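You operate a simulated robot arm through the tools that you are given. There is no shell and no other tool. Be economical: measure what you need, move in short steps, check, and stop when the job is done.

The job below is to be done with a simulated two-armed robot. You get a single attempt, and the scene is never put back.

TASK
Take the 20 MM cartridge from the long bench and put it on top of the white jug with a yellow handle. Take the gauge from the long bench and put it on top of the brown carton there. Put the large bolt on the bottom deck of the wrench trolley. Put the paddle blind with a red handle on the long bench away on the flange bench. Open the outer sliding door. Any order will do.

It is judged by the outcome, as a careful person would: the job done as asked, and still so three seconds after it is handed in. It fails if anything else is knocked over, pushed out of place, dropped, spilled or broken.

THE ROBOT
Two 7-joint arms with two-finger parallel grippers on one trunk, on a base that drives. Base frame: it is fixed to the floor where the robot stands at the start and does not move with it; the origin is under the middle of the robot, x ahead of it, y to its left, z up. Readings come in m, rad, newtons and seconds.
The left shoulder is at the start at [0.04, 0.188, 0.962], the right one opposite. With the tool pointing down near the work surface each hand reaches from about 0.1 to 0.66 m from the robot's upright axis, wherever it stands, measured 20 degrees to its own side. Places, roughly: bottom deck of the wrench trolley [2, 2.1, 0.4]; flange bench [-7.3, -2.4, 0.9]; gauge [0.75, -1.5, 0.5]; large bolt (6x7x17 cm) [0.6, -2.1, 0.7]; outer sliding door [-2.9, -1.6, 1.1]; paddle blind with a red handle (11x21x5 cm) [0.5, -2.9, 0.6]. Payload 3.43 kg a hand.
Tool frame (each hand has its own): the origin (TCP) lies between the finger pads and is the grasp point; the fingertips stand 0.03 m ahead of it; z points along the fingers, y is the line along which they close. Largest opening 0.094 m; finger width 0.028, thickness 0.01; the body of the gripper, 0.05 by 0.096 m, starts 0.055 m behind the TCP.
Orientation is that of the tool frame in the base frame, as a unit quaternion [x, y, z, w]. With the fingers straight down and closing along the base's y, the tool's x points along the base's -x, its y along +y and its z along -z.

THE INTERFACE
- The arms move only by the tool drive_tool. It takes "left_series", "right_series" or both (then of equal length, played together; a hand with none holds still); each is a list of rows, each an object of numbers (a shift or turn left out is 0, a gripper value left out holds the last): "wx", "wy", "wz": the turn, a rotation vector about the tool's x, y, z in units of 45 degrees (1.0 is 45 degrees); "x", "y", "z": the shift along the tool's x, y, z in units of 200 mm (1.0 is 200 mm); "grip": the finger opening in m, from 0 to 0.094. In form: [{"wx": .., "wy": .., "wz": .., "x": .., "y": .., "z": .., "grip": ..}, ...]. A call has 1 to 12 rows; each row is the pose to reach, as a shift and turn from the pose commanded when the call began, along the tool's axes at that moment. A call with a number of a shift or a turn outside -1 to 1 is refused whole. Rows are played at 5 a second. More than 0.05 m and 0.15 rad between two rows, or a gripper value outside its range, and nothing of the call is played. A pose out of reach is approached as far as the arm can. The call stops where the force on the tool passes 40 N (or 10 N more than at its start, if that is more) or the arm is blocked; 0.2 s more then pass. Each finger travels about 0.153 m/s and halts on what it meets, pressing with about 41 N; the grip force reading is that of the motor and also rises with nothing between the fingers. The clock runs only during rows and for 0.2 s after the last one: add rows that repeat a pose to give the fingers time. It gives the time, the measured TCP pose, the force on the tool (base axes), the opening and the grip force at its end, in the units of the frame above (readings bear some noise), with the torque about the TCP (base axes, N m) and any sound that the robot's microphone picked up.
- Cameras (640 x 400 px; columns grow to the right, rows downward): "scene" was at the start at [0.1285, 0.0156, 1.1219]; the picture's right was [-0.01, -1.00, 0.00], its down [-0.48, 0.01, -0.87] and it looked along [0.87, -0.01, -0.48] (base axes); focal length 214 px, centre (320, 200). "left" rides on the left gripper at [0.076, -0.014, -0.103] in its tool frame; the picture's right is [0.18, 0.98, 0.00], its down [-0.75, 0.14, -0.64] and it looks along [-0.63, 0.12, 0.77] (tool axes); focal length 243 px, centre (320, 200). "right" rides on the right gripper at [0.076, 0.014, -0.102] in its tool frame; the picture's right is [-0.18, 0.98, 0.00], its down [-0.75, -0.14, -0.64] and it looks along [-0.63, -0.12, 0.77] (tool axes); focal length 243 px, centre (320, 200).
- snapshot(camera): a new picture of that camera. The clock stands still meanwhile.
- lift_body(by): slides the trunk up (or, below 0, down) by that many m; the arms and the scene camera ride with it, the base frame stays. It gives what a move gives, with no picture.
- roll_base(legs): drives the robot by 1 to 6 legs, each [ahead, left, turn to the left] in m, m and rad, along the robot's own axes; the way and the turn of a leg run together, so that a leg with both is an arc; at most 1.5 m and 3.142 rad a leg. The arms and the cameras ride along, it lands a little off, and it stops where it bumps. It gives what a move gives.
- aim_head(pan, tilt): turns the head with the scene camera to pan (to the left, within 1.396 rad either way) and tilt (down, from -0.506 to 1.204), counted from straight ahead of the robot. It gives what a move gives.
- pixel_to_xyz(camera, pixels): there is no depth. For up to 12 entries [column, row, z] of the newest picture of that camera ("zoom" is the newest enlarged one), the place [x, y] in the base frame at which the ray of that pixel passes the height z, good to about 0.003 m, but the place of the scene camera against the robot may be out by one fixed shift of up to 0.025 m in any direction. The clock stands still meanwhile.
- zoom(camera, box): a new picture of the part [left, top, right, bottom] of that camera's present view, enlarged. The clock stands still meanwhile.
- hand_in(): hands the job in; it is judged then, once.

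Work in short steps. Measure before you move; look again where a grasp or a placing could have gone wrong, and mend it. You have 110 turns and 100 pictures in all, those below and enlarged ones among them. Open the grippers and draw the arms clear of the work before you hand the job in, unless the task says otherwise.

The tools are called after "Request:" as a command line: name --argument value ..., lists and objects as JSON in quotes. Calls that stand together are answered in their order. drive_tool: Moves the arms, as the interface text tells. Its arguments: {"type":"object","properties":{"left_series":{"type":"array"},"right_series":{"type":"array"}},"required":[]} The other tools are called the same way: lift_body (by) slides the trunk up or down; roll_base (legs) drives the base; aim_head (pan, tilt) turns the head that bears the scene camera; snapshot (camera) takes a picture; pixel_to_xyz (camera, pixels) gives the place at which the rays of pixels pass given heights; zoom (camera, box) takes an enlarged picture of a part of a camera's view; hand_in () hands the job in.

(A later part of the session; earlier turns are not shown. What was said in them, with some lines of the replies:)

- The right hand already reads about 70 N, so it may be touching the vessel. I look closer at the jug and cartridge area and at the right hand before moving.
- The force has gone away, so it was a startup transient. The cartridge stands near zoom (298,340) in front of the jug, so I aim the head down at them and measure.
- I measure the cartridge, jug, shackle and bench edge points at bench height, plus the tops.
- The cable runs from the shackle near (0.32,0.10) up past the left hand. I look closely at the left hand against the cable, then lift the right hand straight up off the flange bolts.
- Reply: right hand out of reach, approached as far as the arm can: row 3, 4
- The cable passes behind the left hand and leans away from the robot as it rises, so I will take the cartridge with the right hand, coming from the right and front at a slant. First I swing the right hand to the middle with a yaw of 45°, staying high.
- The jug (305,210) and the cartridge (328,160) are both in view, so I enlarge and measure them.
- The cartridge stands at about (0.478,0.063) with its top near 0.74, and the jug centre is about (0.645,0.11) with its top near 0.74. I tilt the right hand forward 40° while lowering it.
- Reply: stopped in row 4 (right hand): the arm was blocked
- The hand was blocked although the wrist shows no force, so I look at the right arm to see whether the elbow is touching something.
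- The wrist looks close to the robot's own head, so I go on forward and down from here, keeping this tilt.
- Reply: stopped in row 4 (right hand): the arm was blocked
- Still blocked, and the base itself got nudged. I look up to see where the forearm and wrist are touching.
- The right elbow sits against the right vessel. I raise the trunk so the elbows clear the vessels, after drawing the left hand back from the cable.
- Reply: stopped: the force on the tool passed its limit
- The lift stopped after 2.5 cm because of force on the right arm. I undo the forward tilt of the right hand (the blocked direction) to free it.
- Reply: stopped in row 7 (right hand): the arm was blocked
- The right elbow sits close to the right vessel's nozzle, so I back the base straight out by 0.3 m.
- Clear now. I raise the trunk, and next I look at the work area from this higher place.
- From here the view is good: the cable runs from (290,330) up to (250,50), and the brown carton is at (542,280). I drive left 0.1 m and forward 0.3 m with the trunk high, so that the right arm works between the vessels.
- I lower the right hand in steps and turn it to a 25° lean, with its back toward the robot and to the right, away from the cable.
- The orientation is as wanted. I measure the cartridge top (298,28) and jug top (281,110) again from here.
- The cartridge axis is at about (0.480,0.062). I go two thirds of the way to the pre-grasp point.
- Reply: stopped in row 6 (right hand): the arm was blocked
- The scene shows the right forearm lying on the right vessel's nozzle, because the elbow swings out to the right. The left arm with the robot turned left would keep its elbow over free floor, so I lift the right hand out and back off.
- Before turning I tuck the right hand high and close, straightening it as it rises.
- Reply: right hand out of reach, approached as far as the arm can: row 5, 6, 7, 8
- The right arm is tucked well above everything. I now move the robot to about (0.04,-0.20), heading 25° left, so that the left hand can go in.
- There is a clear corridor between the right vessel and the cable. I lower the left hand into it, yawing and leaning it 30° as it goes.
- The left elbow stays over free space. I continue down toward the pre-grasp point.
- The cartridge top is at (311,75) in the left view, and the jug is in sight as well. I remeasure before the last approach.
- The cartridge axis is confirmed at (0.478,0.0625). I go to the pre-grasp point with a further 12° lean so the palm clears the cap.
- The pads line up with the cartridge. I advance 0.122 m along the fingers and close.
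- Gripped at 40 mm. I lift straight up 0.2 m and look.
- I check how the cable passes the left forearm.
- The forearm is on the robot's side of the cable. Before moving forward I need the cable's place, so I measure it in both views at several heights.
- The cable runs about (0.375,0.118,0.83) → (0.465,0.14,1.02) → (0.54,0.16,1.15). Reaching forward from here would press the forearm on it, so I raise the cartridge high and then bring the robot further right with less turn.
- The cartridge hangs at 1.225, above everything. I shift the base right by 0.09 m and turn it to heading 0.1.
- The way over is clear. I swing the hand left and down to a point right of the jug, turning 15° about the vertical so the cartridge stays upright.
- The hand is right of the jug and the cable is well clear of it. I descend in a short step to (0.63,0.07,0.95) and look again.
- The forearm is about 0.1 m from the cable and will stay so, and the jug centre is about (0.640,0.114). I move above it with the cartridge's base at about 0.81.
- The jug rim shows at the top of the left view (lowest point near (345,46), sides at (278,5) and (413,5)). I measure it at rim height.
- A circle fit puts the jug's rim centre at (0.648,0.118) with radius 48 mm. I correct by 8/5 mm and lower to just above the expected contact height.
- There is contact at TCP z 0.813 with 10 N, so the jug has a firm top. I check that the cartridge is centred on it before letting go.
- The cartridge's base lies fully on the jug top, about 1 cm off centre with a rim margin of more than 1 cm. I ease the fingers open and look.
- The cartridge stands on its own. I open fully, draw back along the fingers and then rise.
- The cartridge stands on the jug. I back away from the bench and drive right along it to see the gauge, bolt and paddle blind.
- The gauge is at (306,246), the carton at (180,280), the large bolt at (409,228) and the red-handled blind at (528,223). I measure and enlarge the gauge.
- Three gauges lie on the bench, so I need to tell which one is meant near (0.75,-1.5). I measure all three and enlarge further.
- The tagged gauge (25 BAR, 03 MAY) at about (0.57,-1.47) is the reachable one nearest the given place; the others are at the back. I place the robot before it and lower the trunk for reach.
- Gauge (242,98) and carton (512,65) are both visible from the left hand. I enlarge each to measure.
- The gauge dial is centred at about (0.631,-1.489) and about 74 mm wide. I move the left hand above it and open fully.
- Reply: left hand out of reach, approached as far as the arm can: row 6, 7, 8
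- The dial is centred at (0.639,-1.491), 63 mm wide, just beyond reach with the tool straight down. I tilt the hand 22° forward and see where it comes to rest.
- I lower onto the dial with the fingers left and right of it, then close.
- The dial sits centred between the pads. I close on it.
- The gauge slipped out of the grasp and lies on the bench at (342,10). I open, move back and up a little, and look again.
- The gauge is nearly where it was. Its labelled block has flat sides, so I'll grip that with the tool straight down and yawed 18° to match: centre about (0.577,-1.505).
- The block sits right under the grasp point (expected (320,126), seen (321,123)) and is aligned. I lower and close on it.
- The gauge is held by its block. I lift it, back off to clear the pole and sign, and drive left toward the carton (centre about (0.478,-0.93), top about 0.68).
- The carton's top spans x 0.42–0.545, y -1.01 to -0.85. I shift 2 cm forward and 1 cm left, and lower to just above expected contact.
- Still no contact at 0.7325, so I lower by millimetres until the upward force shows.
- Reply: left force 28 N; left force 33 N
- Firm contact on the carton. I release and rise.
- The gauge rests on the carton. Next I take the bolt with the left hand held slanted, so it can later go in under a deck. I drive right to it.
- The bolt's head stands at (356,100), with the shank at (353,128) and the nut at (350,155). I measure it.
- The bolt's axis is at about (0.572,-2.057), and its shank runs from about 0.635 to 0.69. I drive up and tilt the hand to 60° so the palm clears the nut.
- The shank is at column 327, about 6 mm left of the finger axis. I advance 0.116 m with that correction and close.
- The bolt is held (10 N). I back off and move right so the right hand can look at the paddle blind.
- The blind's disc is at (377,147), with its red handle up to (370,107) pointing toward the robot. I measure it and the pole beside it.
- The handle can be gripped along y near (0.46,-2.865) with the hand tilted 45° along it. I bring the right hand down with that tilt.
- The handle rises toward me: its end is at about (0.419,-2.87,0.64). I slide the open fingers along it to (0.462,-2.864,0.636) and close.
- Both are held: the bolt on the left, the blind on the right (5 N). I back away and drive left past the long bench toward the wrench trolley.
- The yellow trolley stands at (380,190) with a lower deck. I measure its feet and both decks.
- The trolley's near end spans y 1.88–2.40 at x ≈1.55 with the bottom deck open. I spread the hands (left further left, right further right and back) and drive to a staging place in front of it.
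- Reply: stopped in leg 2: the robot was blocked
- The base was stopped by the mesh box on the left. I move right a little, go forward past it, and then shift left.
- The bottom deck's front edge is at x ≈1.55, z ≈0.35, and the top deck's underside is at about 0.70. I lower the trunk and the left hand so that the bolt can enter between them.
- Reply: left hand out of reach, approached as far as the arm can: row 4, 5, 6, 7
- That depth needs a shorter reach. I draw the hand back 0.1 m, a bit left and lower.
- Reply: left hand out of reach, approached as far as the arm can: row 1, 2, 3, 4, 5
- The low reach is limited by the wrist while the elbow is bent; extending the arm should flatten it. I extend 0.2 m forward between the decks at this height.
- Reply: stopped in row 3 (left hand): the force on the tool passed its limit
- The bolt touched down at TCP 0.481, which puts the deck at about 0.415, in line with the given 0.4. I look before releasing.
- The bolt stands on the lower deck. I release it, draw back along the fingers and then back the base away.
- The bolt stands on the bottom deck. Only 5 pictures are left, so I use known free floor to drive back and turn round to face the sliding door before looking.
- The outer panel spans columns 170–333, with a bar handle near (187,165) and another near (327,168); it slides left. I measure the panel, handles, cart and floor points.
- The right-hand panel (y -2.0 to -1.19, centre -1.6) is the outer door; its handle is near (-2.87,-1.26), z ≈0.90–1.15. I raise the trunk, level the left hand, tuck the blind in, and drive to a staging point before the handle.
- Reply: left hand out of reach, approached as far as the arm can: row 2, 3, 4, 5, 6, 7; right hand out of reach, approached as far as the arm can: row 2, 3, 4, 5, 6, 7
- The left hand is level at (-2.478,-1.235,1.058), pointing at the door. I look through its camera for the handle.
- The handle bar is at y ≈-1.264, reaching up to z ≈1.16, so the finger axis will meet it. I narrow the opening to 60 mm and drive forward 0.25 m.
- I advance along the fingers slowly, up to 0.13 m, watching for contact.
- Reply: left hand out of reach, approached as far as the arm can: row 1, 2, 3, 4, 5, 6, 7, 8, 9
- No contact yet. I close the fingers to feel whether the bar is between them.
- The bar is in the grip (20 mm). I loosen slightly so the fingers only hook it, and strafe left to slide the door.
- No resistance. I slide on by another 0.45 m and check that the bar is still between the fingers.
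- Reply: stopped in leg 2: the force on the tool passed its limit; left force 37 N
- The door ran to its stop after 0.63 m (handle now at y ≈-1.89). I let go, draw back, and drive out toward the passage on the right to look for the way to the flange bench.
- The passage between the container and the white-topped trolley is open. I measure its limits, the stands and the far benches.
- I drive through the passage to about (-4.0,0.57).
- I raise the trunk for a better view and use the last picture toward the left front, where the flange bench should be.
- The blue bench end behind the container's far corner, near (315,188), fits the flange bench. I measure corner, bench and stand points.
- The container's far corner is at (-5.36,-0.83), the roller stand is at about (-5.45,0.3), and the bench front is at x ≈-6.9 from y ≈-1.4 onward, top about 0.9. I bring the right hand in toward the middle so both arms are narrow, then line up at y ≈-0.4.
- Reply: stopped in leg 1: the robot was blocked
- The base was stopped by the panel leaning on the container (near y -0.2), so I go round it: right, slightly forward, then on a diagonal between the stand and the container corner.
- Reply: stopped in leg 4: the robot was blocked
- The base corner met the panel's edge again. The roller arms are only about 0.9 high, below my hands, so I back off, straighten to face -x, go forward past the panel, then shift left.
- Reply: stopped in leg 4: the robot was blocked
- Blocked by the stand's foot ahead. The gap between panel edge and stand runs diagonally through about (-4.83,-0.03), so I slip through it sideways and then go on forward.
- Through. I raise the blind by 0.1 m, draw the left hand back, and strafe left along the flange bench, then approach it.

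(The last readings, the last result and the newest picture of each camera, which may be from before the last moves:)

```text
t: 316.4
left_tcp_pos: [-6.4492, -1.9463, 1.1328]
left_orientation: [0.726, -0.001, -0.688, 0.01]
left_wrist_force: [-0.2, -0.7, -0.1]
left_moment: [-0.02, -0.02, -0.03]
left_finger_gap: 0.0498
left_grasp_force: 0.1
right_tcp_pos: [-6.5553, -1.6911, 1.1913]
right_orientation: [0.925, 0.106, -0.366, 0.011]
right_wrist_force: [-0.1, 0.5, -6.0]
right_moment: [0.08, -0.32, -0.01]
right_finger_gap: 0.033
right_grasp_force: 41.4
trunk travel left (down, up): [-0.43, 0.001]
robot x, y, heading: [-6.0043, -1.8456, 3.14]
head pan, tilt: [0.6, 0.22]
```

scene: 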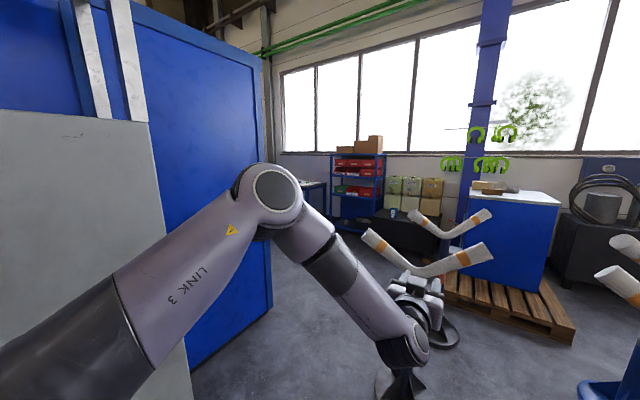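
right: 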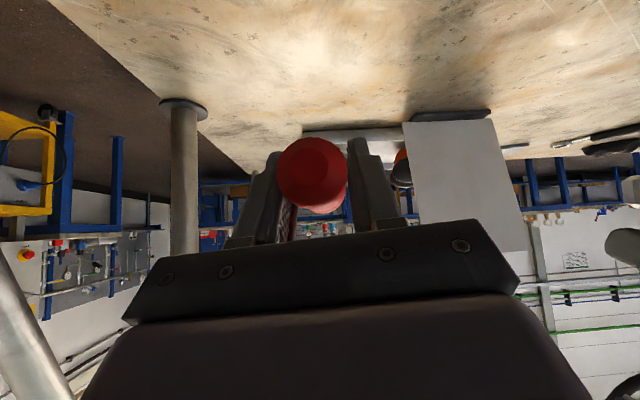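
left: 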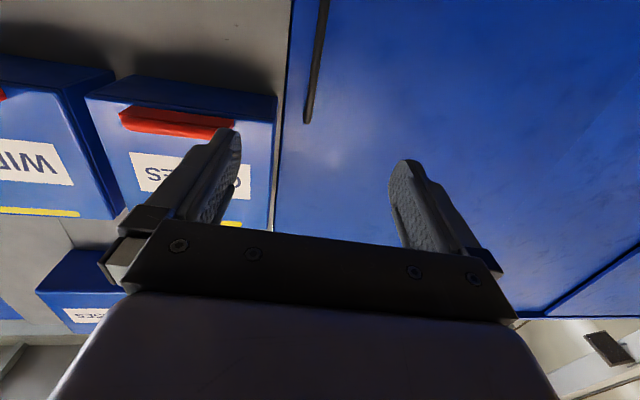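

I drive forward 0.45 m so the blind is over the front strip of the bench and lower it to just above.

Request:
roll_base --legs '[[0.45, 0, 0]]'

Request:
drive_tool --right_series '[{"x": 0.09, "z": 0.09}, {"x": 0.19, "z": 0.2}, {"x": 0.29, "z": 0.3}, {"x": 0.39, "z": 0.4}, {"x": 0.49, "z": 0.51}, {"x": 0.59, "z": 0.61}, {"x": 0.67, "z": 0.7}, {"x": 0.67, "z": 0.7}]'

```text
t: 319.0
left_tcp_pos: [-6.8851, -1.9522, 1.1322]
left_orientation: [0.727, 0.002, -0.687, 0.014]
left_wrist_force: [-0.2, -0.2, 0.2]
left_moment: [0.03, 0.02, 0.0]
left_finger_gap: 0.0501
left_grasp_force: 0.0
right_tcp_pos: [-6.9948, -1.6975, 1.1912]
right_orientation: [0.924, 0.111, -0.366, 0.014]
right_wrist_force: [-0.2, -0.5, -7.0]
right_moment: [0.05, -0.32, 0.0]
right_finger_gap: 0.0331
right_grasp_force: 41.0
trunk travel left (down, up): [-0.43, 0.001]
robot x, y, heading: [-6.4434, -1.8485, -3.132]
head pan, tilt: [0.6, 0.22]
```

```text
t: 320.8
left_tcp_pos: [-6.8849, -1.9503, 1.1339]
left_orientation: [0.725, 0.001, -0.688, 0.012]
left_wrist_force: [-0.1, -0.7, -0.2]
left_moment: [0.0, 0.03, 0.04]
left_finger_gap: 0.05
left_grasp_force: 0.1
right_tcp_pos: [-6.9926, -1.6861, 0.9993]
right_orientation: [0.923, 0.109, -0.369, 0.012]
right_wrist_force: [0.7, 7.0, 5.1]
right_moment: [0.11, 0.75, -0.61]
right_finger_gap: 0.0332
right_grasp_force: 41.2
trunk travel left (down, up): [-0.43, 0.001]
robot x, y, heading: [-6.4458, -1.8474, -3.135]
head pan, tilt: [0.6, 0.22]
```

The blind touched something at 0.965 with a sideways push, so an item may lie there. I lift, move 0.12 m toward the bench end and lower again, watching where contact comes.

Request:
drive_tool --right_series '[{"x": -0.1, "z": -0.11}, {"x": -0.17, "y": -0.015, "z": -0.18}, {"x": -0.14, "y": -0.16, "z": -0.195}, {"x": -0.11, "y": -0.31, "z": -0.21}, {"x": -0.08, "y": -0.46, "z": -0.225}, {"x": -0.055, "y": -0.6, "z": -0.24}, {"x": 0.0, "y": -0.595, "z": -0.18}, {"x": 0.06, "y": -0.59, "z": -0.12}, {"x": 0.115, "y": -0.585, "z": -0.06}, {"x": 0.115, "y": -0.585, "z": -0.06}]'

Request:
drive_tool --right_series '[{"x": 0.034, "z": 0.036}, {"x": 0.068, "z": 0.072}, {"x": 0.068, "z": 0.072}]'

```text
t: 323.0
left_tcp_pos: [-6.8871, -1.9526, 1.1339]
left_orientation: [0.727, 0.002, -0.687, 0.013]
left_wrist_force: [-0.1, -0.5, 0.4]
left_moment: [0.0, 0.0, -0.05]
left_finger_gap: 0.0499
left_grasp_force: 0.1
right_tcp_pos: [-6.9939, -1.5646, 0.998]
right_orientation: [0.924, 0.11, -0.366, 0.012]
right_wrist_force: [-0.3, 0.0, -6.7]
right_moment: [0.08, -0.3, 0.01]
right_finger_gap: 0.033
right_grasp_force: 41.0
trunk travel left (down, up): [-0.43, 0.001]
robot x, y, heading: [-6.4412, -1.8483, -3.133]
head pan, tilt: [0.6, 0.22]
```

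```text
t: 323.8
left_tcp_pos: [-6.8858, -1.952, 1.1334]
left_orientation: [0.726, 0.002, -0.688, 0.013]
left_wrist_force: [1.0, 1.3, 0.1]
left_moment: [-0.01, 0.01, 0.02]
left_finger_gap: 0.0501
left_grasp_force: 0.1
right_tcp_pos: [-6.9942, -1.5659, 0.9757]
right_orientation: [0.924, 0.111, -0.365, 0.014]
right_wrist_force: [-0.1, 0.8, -5.8]
right_moment: [0.09, -0.29, 0.01]
right_finger_gap: 0.0328
right_grasp_force: 41.3
trunk travel left (down, up): [-0.43, 0.001]
robot x, y, heading: [-6.4446, -1.8493, -3.134]
head pan, tilt: [0.6, 0.22]
```

It is free here, so the earlier contact was an item. I lower on in small steps until it rests.

Request:
drive_tool --right_series '[{"x": 0.03, "z": 0.032}, {"x": 0.06, "z": 0.064}, {"x": 0.09, "z": 0.095}, {"x": 0.11, "z": 0.117}, {"x": 0.13, "z": 0.138}, {"x": 0.13, "z": 0.138}]'

```text
t: 325.2
left_tcp_pos: [-6.8845, -1.9502, 1.1331]
left_orientation: [0.726, 0.002, -0.688, 0.013]
left_wrist_force: [-0.4, -0.7, -0.3]
left_moment: [0.05, 0.01, 0.0]
left_finger_gap: 0.0498
left_grasp_force: 0.1
right_tcp_pos: [-6.9943, -1.5644, 0.9404]
right_orientation: [0.924, 0.11, -0.366, 0.013]
right_wrist_force: [0.5, 0.7, -6.6]
right_moment: [0.05, -0.3, 0.02]
right_finger_gap: 0.033
right_grasp_force: 41.2
trunk travel left (down, up): [-0.43, 0.001]
robot x, y, heading: [-6.4442, -1.8461, -3.135]
head pan, tilt: [0.6, 0.22]
```

Request:
drive_tool --right_series '[{"x": 0.02, "z": 0.022}, {"x": 0.04, "z": 0.043}, {"x": 0.06, "z": 0.064}, {"x": 0.08, "z": 0.085}, {"x": 0.1, "z": 0.106}, {"x": 0.12, "z": 0.127}, {"x": 0.14, "z": 0.149}, {"x": 0.16, "z": 0.17}, {"x": 0.18, "z": 0.191}, {"x": 0.2, "z": 0.212}, {"x": 0.22, "z": 0.234}, {"x": 0.24, "z": 0.255}]'

```text
t: 327.8
left_tcp_pos: [-6.8874, -1.9512, 1.1323]
left_orientation: [0.727, 0.002, -0.687, 0.013]
left_wrist_force: [-0.3, 1.1, 0.2]
left_moment: [-0.01, -0.03, 0.01]
left_finger_gap: 0.0501
left_grasp_force: 0.1
right_tcp_pos: [-6.9959, -1.5589, 0.8695]
right_orientation: [0.924, 0.111, -0.367, 0.013]
right_wrist_force: [0.3, 0.0, -6.2]
right_moment: [0.05, -0.29, 0.01]
right_finger_gap: 0.0328
right_grasp_force: 40.9
trunk travel left (down, up): [-0.43, 0.001]
robot x, y, heading: [-6.4417, -1.8466, -3.134]
head pan, tilt: [0.6, 0.22]
5 turns are left
```

Still free at 0.835, so the bench must be lower, or this is beyond its end. I lower further here, stopping on contact.

Request:
drive_tool --right_series '[{"x": 0.035, "z": 0.037}, {"x": 0.07, "z": 0.074}, {"x": 0.105, "z": 0.11}, {"x": 0.14, "z": 0.148}, {"x": 0.175, "z": 0.186}, {"x": 0.21, "z": 0.223}, {"x": 0.245, "z": 0.26}, {"x": 0.28, "z": 0.297}, {"x": 0.315, "z": 0.334}, {"x": 0.35, "z": 0.371}, {"x": 0.385, "z": 0.41}, {"x": 0.385, "z": 0.41}]'

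```text
t: 330.4
left_tcp_pos: [-6.8859, -1.9521, 1.1322]
left_orientation: [0.726, 0.002, -0.687, 0.013]
left_wrist_force: [-0.5, -0.4, -0.1]
left_moment: [-0.01, -0.01, -0.05]
left_finger_gap: 0.0501
left_grasp_force: 0.0
right_tcp_pos: [-6.9947, -1.5534, 0.7587]
right_orientation: [0.924, 0.111, -0.367, 0.014]
right_wrist_force: [-0.3, 0.5, -6.4]
right_moment: [0.08, -0.31, 0.0]
right_finger_gap: 0.033
right_grasp_force: 41.3
trunk travel left (down, up): [-0.43, 0.001]
robot x, y, heading: [-6.4464, -1.8491, -3.129]
head pan, tilt: [0.6, 0.22]
4 turns are left
```

The blind is beyond the bench's end; the earlier touch was the bench edge at y ≈-1.70 with its top near 0.965. I rise, move 0.24 m back over the bench and lower onto it.

Request:
drive_tool --right_series '[{"x": -0.12, "z": -0.124}, {"x": -0.24, "z": -0.248}, {"x": -0.36, "z": -0.372}, {"x": -0.48, "z": -0.496}, {"x": -0.6, "z": -0.62}, {"x": -0.72, "z": -0.744}, {"x": -0.84, "z": -0.868}, {"x": -0.96, "z": -0.99}, {"x": -0.96, "z": -0.99}]' --left_series '[{"x": -0.1}, {"x": -0.2}, {"x": -0.3}, {"x": -0.4}, {"x": -0.5}, {"x": -0.5}, {"x": -0.5}, {"x": -0.5}, {"x": -0.5}]'

Request:
drive_tool --right_series '[{"x": -0.1, "z": -0.1}, {"x": -0.13, "y": 0.13, "z": -0.085}, {"x": -0.155, "y": 0.27, "z": -0.07}, {"x": -0.18, "y": 0.41, "z": -0.058}, {"x": -0.207, "y": 0.54, "z": -0.043}, {"x": -0.207, "y": 0.54, "z": -0.043}]'

Request:
drive_tool --right_series '[{"x": -0.025, "y": 0.13, "z": 0.015}, {"x": -0.05, "y": 0.27, "z": 0.029}, {"x": -0.078, "y": 0.41, "z": 0.043}, {"x": -0.107, "y": 0.54, "z": 0.057}, {"x": -0.107, "y": 0.54, "z": 0.057}]'

Request:
drive_tool --right_series '[{"x": 0.035, "z": 0.037}, {"x": 0.07, "z": 0.074}, {"x": 0.105, "z": 0.11}, {"x": 0.14, "z": 0.148}, {"x": 0.165, "z": 0.175}, {"x": 0.19, "z": 0.2}, {"x": 0.21, "z": 0.222}, {"x": 0.225, "z": 0.24}, {"x": 0.225, "z": 0.24}]'

```text
t: 332.4
left_tcp_pos: [-6.8901, -1.95, 1.2323]
left_orientation: [0.727, 0.002, -0.687, 0.013]
left_wrist_force: [-0.3, 0.5, -0.5]
left_moment: [-0.02, -0.01, -0.02]
left_finger_gap: 0.05
left_grasp_force: 0.1
right_tcp_pos: [-6.9944, -1.5709, 1.0305]
right_orientation: [0.924, 0.11, -0.366, 0.013]
right_wrist_force: [0.4, 0.0, -5.7]
right_moment: [0.04, -0.29, 0.02]
right_finger_gap: 0.0331
right_grasp_force: 40.9
trunk travel left (down, up): [-0.43, 0.001]
robot x, y, heading: [-6.443, -1.8476, -3.132]
head pan, tilt: [0.6, 0.22]
```

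```text
t: 333.8
left_tcp_pos: [-6.89, -1.9497, 1.2329]
left_orientation: [0.726, 0.002, -0.687, 0.014]
left_wrist_force: [-0.3, -0.1, 0.2]
left_moment: [-0.04, 0.0, -0.01]
left_finger_gap: 0.05
left_grasp_force: 0.1
right_tcp_pos: [-6.9988, -1.6834, 1.0586]
right_orientation: [0.924, 0.111, -0.366, 0.012]
right_wrist_force: [0.6, 0.1, -6.3]
right_moment: [0.07, -0.3, 0.0]
right_finger_gap: 0.0331
right_grasp_force: 41.3
trunk travel left (down, up): [-0.43, 0.001]
robot x, y, heading: [-6.4447, -1.8476, -3.129]
head pan, tilt: [0.6, 0.22]
```

```text
t: 335.0
left_tcp_pos: [-6.8899, -1.949, 1.2329]
left_orientation: [0.726, 0.001, -0.688, 0.013]
left_wrist_force: [-0.5, -0.2, 0.6]
left_moment: [0.02, 0.01, -0.01]
left_finger_gap: 0.0499
left_grasp_force: 0.0
right_tcp_pos: [-7.0008, -1.7897, 1.0616]
right_orientation: [0.924, 0.111, -0.367, 0.013]
right_wrist_force: [0.0, 0.2, -6.6]
right_moment: [0.06, -0.29, -0.01]
right_finger_gap: 0.033
right_grasp_force: 41.2
trunk travel left (down, up): [-0.43, 0.001]
robot x, y, heading: [-6.4407, -1.8499, -3.134]
head pan, tilt: [0.6, 0.22]
```

```text
t: 337.0
left_tcp_pos: [-6.8898, -1.9492, 1.2337]
left_orientation: [0.725, 0.003, -0.688, 0.013]
left_wrist_force: [0.2, 0.0, 0.1]
left_moment: [0.04, -0.02, -0.02]
left_finger_gap: 0.0499
left_grasp_force: 0.0
right_tcp_pos: [-6.9989, -1.7877, 0.995]
right_orientation: [0.924, 0.109, -0.366, 0.011]
right_wrist_force: [-0.3, -0.2, -6.0]
right_moment: [0.05, -0.31, -0.01]
right_finger_gap: 0.0329
right_grasp_force: 41.2
trunk travel left (down, up): [-0.43, 0.001]
robot x, y, heading: [-6.4444, -1.8437, -3.131]
head pan, tilt: [0.6, 0.22]
3 turns are left
```

Not yet in contact at 0.961. I keep lowering in small steps, stopping on contact.

Request:
drive_tool --right_series '[{"x": 0.027, "z": 0.029}, {"x": 0.054, "z": 0.058}, {"x": 0.081, "z": 0.086}, {"x": 0.108, "z": 0.115}, {"x": 0.135, "z": 0.144}, {"x": 0.162, "z": 0.173}, {"x": 0.19, "z": 0.2}, {"x": 0.217, "z": 0.23}, {"x": 0.244, "z": 0.26}, {"x": 0.27, "z": 0.288}, {"x": 0.298, "z": 0.317}, {"x": 0.298, "z": 0.317}]'

Request:
drive_tool --right_series '[{"x": 0.02, "z": 0.021}, {"x": 0.04, "z": 0.042}, {"x": 0.06, "z": 0.064}, {"x": 0.08, "z": 0.085}, {"x": 0.1, "z": 0.106}, {"x": 0.12, "z": 0.128}, {"x": 0.14, "z": 0.149}, {"x": 0.16, "z": 0.17}, {"x": 0.18, "z": 0.19}, {"x": 0.2, "z": 0.212}, {"x": 0.22, "z": 0.233}, {"x": 0.22, "z": 0.233}]'

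```text
t: 339.6
left_tcp_pos: [-6.8884, -1.9507, 1.2333]
left_orientation: [0.726, 0.002, -0.688, 0.013]
left_wrist_force: [0.0, 0.3, -0.1]
left_moment: [0.0, -0.01, 0.0]
left_finger_gap: 0.0502
left_grasp_force: 0.0
right_tcp_pos: [-6.9977, -1.7839, 0.9076]
right_orientation: [0.924, 0.111, -0.367, 0.013]
right_wrist_force: [4.2, -0.8, 7.3]
right_moment: [0.42, 0.95, -0.04]
right_finger_gap: 0.0331
right_grasp_force: 40.6
trunk travel left (down, up): [-0.43, 0.001]
robot x, y, heading: [-6.4422, -1.8477, -3.136]
head pan, tilt: [0.6, 0.22]
```

```text
t: 340.8
left_tcp_pos: [-6.8865, -1.9469, 1.2346]
left_orientation: [0.725, 0.0, -0.688, 0.012]
left_wrist_force: [-0.7, 0.4, 0.8]
left_moment: [0.01, 0.0, 0.01]
left_finger_gap: 0.0499
left_grasp_force: 0.2
right_tcp_pos: [-6.9988, -1.784, 0.8927]
right_orientation: [0.921, 0.11, -0.372, 0.018]
right_wrist_force: [16.1, 5.5, 19.1]
right_moment: [-0.2, -0.81, 0.22]
right_finger_gap: 0.0337
right_grasp_force: 41.6
trunk travel left (down, up): [-0.43, 0.001]
robot x, y, heading: [-6.4424, -1.8459, -3.138]
head pan, tilt: [0.6, 0.22]
stopped in row 5 (right hand): the force on the tool passed its limit (the readings are from after the stop); the commanded pose is now the measured one
2 turns are left
```

Firm contact at 0.893 with a bench-top height of about 0.86, and the load now rests along the blind. I open the fingers gently, withdraw along the handle, and back away.

Request:
drive_tool --right_series '[{"x": -0.008, "z": -0.008, "grip": 0.033}, {"x": -0.008, "z": -0.008, "grip": 0.04}, {"x": -0.008, "z": -0.008, "grip": 0.06}, {"x": -0.008, "z": -0.008, "grip": 0.094}, {"x": -0.008, "z": -0.008, "grip": 0.094}, {"x": -0.03, "z": -0.12}, {"x": -0.06, "z": -0.28}, {"x": -0.09, "z": -0.45}, {"x": -0.12, "z": -0.62}, {"x": -0.15, "z": -0.8}, {"x": -0.15, "z": -0.8}]' --left_series '[{"grip": 0.05}, {"grip": 0.05}, {"grip": 0.06}, {"grip": 0.08}, {"grip": 0.094}, {"grip": 0.094}, {"grip": 0.094}, {"grip": 0.094}, {"grip": 0.094}, {"grip": 0.094}, {"grip": 0.094}]'

Request:
roll_base --legs '[[-0.3, 0, 0]]'

```text
t: 343.1
left_tcp_pos: [-6.8892, -1.9497, 1.2326]
left_orientation: [0.727, 0.001, -0.687, 0.013]
left_wrist_force: [-0.4, 0.3, 0.0]
left_moment: [-0.01, -0.01, -0.04]
left_finger_gap: 0.0939
left_grasp_force: 0.0
right_tcp_pos: [-6.9109, -1.7729, 1.026]
right_orientation: [0.922, 0.109, -0.371, 0.016]
right_wrist_force: [0.0, 0.1, 0.8]
right_moment: [-0.04, -0.01, 0.02]
right_finger_gap: 0.0938
right_grasp_force: 0.1
trunk travel left (down, up): [-0.43, 0.001]
robot x, y, heading: [-6.4444, -1.8472, -3.141]
head pan, tilt: [0.6, 0.22]
```

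```text
t: 345.2
left_tcp_pos: [-6.59, -1.9464, 1.2328]
left_orientation: [0.726, 0.001, -0.688, 0.012]
left_wrist_force: [0.9, -0.9, 0.7]
left_moment: [-0.04, 0.01, 0.02]
left_finger_gap: 0.0941
left_grasp_force: 0.1
right_tcp_pos: [-6.6117, -1.7691, 1.0264]
right_orientation: [0.923, 0.109, -0.369, 0.015]
right_wrist_force: [-0.3, -0.1, -0.7]
right_moment: [0.0, -0.02, -0.04]
right_finger_gap: 0.0939
right_grasp_force: 0.1
trunk travel left (down, up): [-0.43, 0.001]
robot x, y, heading: [-6.1411, -1.8464, -3.141]
head pan, tilt: [0.6, 0.22]
1 turns are left
```

The right hand came away empty and both grippers are open and clear of the work, so I hand the job in.

Request:
hand_in

```text
The job is handed in.
```

I handed the job in with all five parts done; three I saw in place, but the paddle blind and the door I checked only by force and position readings, because my pictures had run out.

- **Cartridge:** the 20 MM cartridge stands upright on the jug, about 1 cm off centre.
- **Gauge:** there were three gauges on the long bench. I took the one tagged "25 BAR 03 MAY", as it was nearest the given spot and within reach. It slipped on the first grip and shifted about 1 cm on the bench before I placed it on the carton.
- **Bolt:** it stands upright on the bottom deck of the wrench trolley.
- **Sliding door:** I took the right-hand panel as the outer door and slid it left about 0.63 m, where it met its stop.
- **Paddle blind:** I lowered it by touch onto the flange bench until it rested firmly at about 0.86 m, then let go. On the way down it touched something near the end of that bench. I couldn't see whether that was the bench edge or a loose item.

The base was also stopped a few times on the way: by the mesh box, by the panel leaning on the container and by the roller stand. I did not see any of these move, but I had no pictures left to check them.
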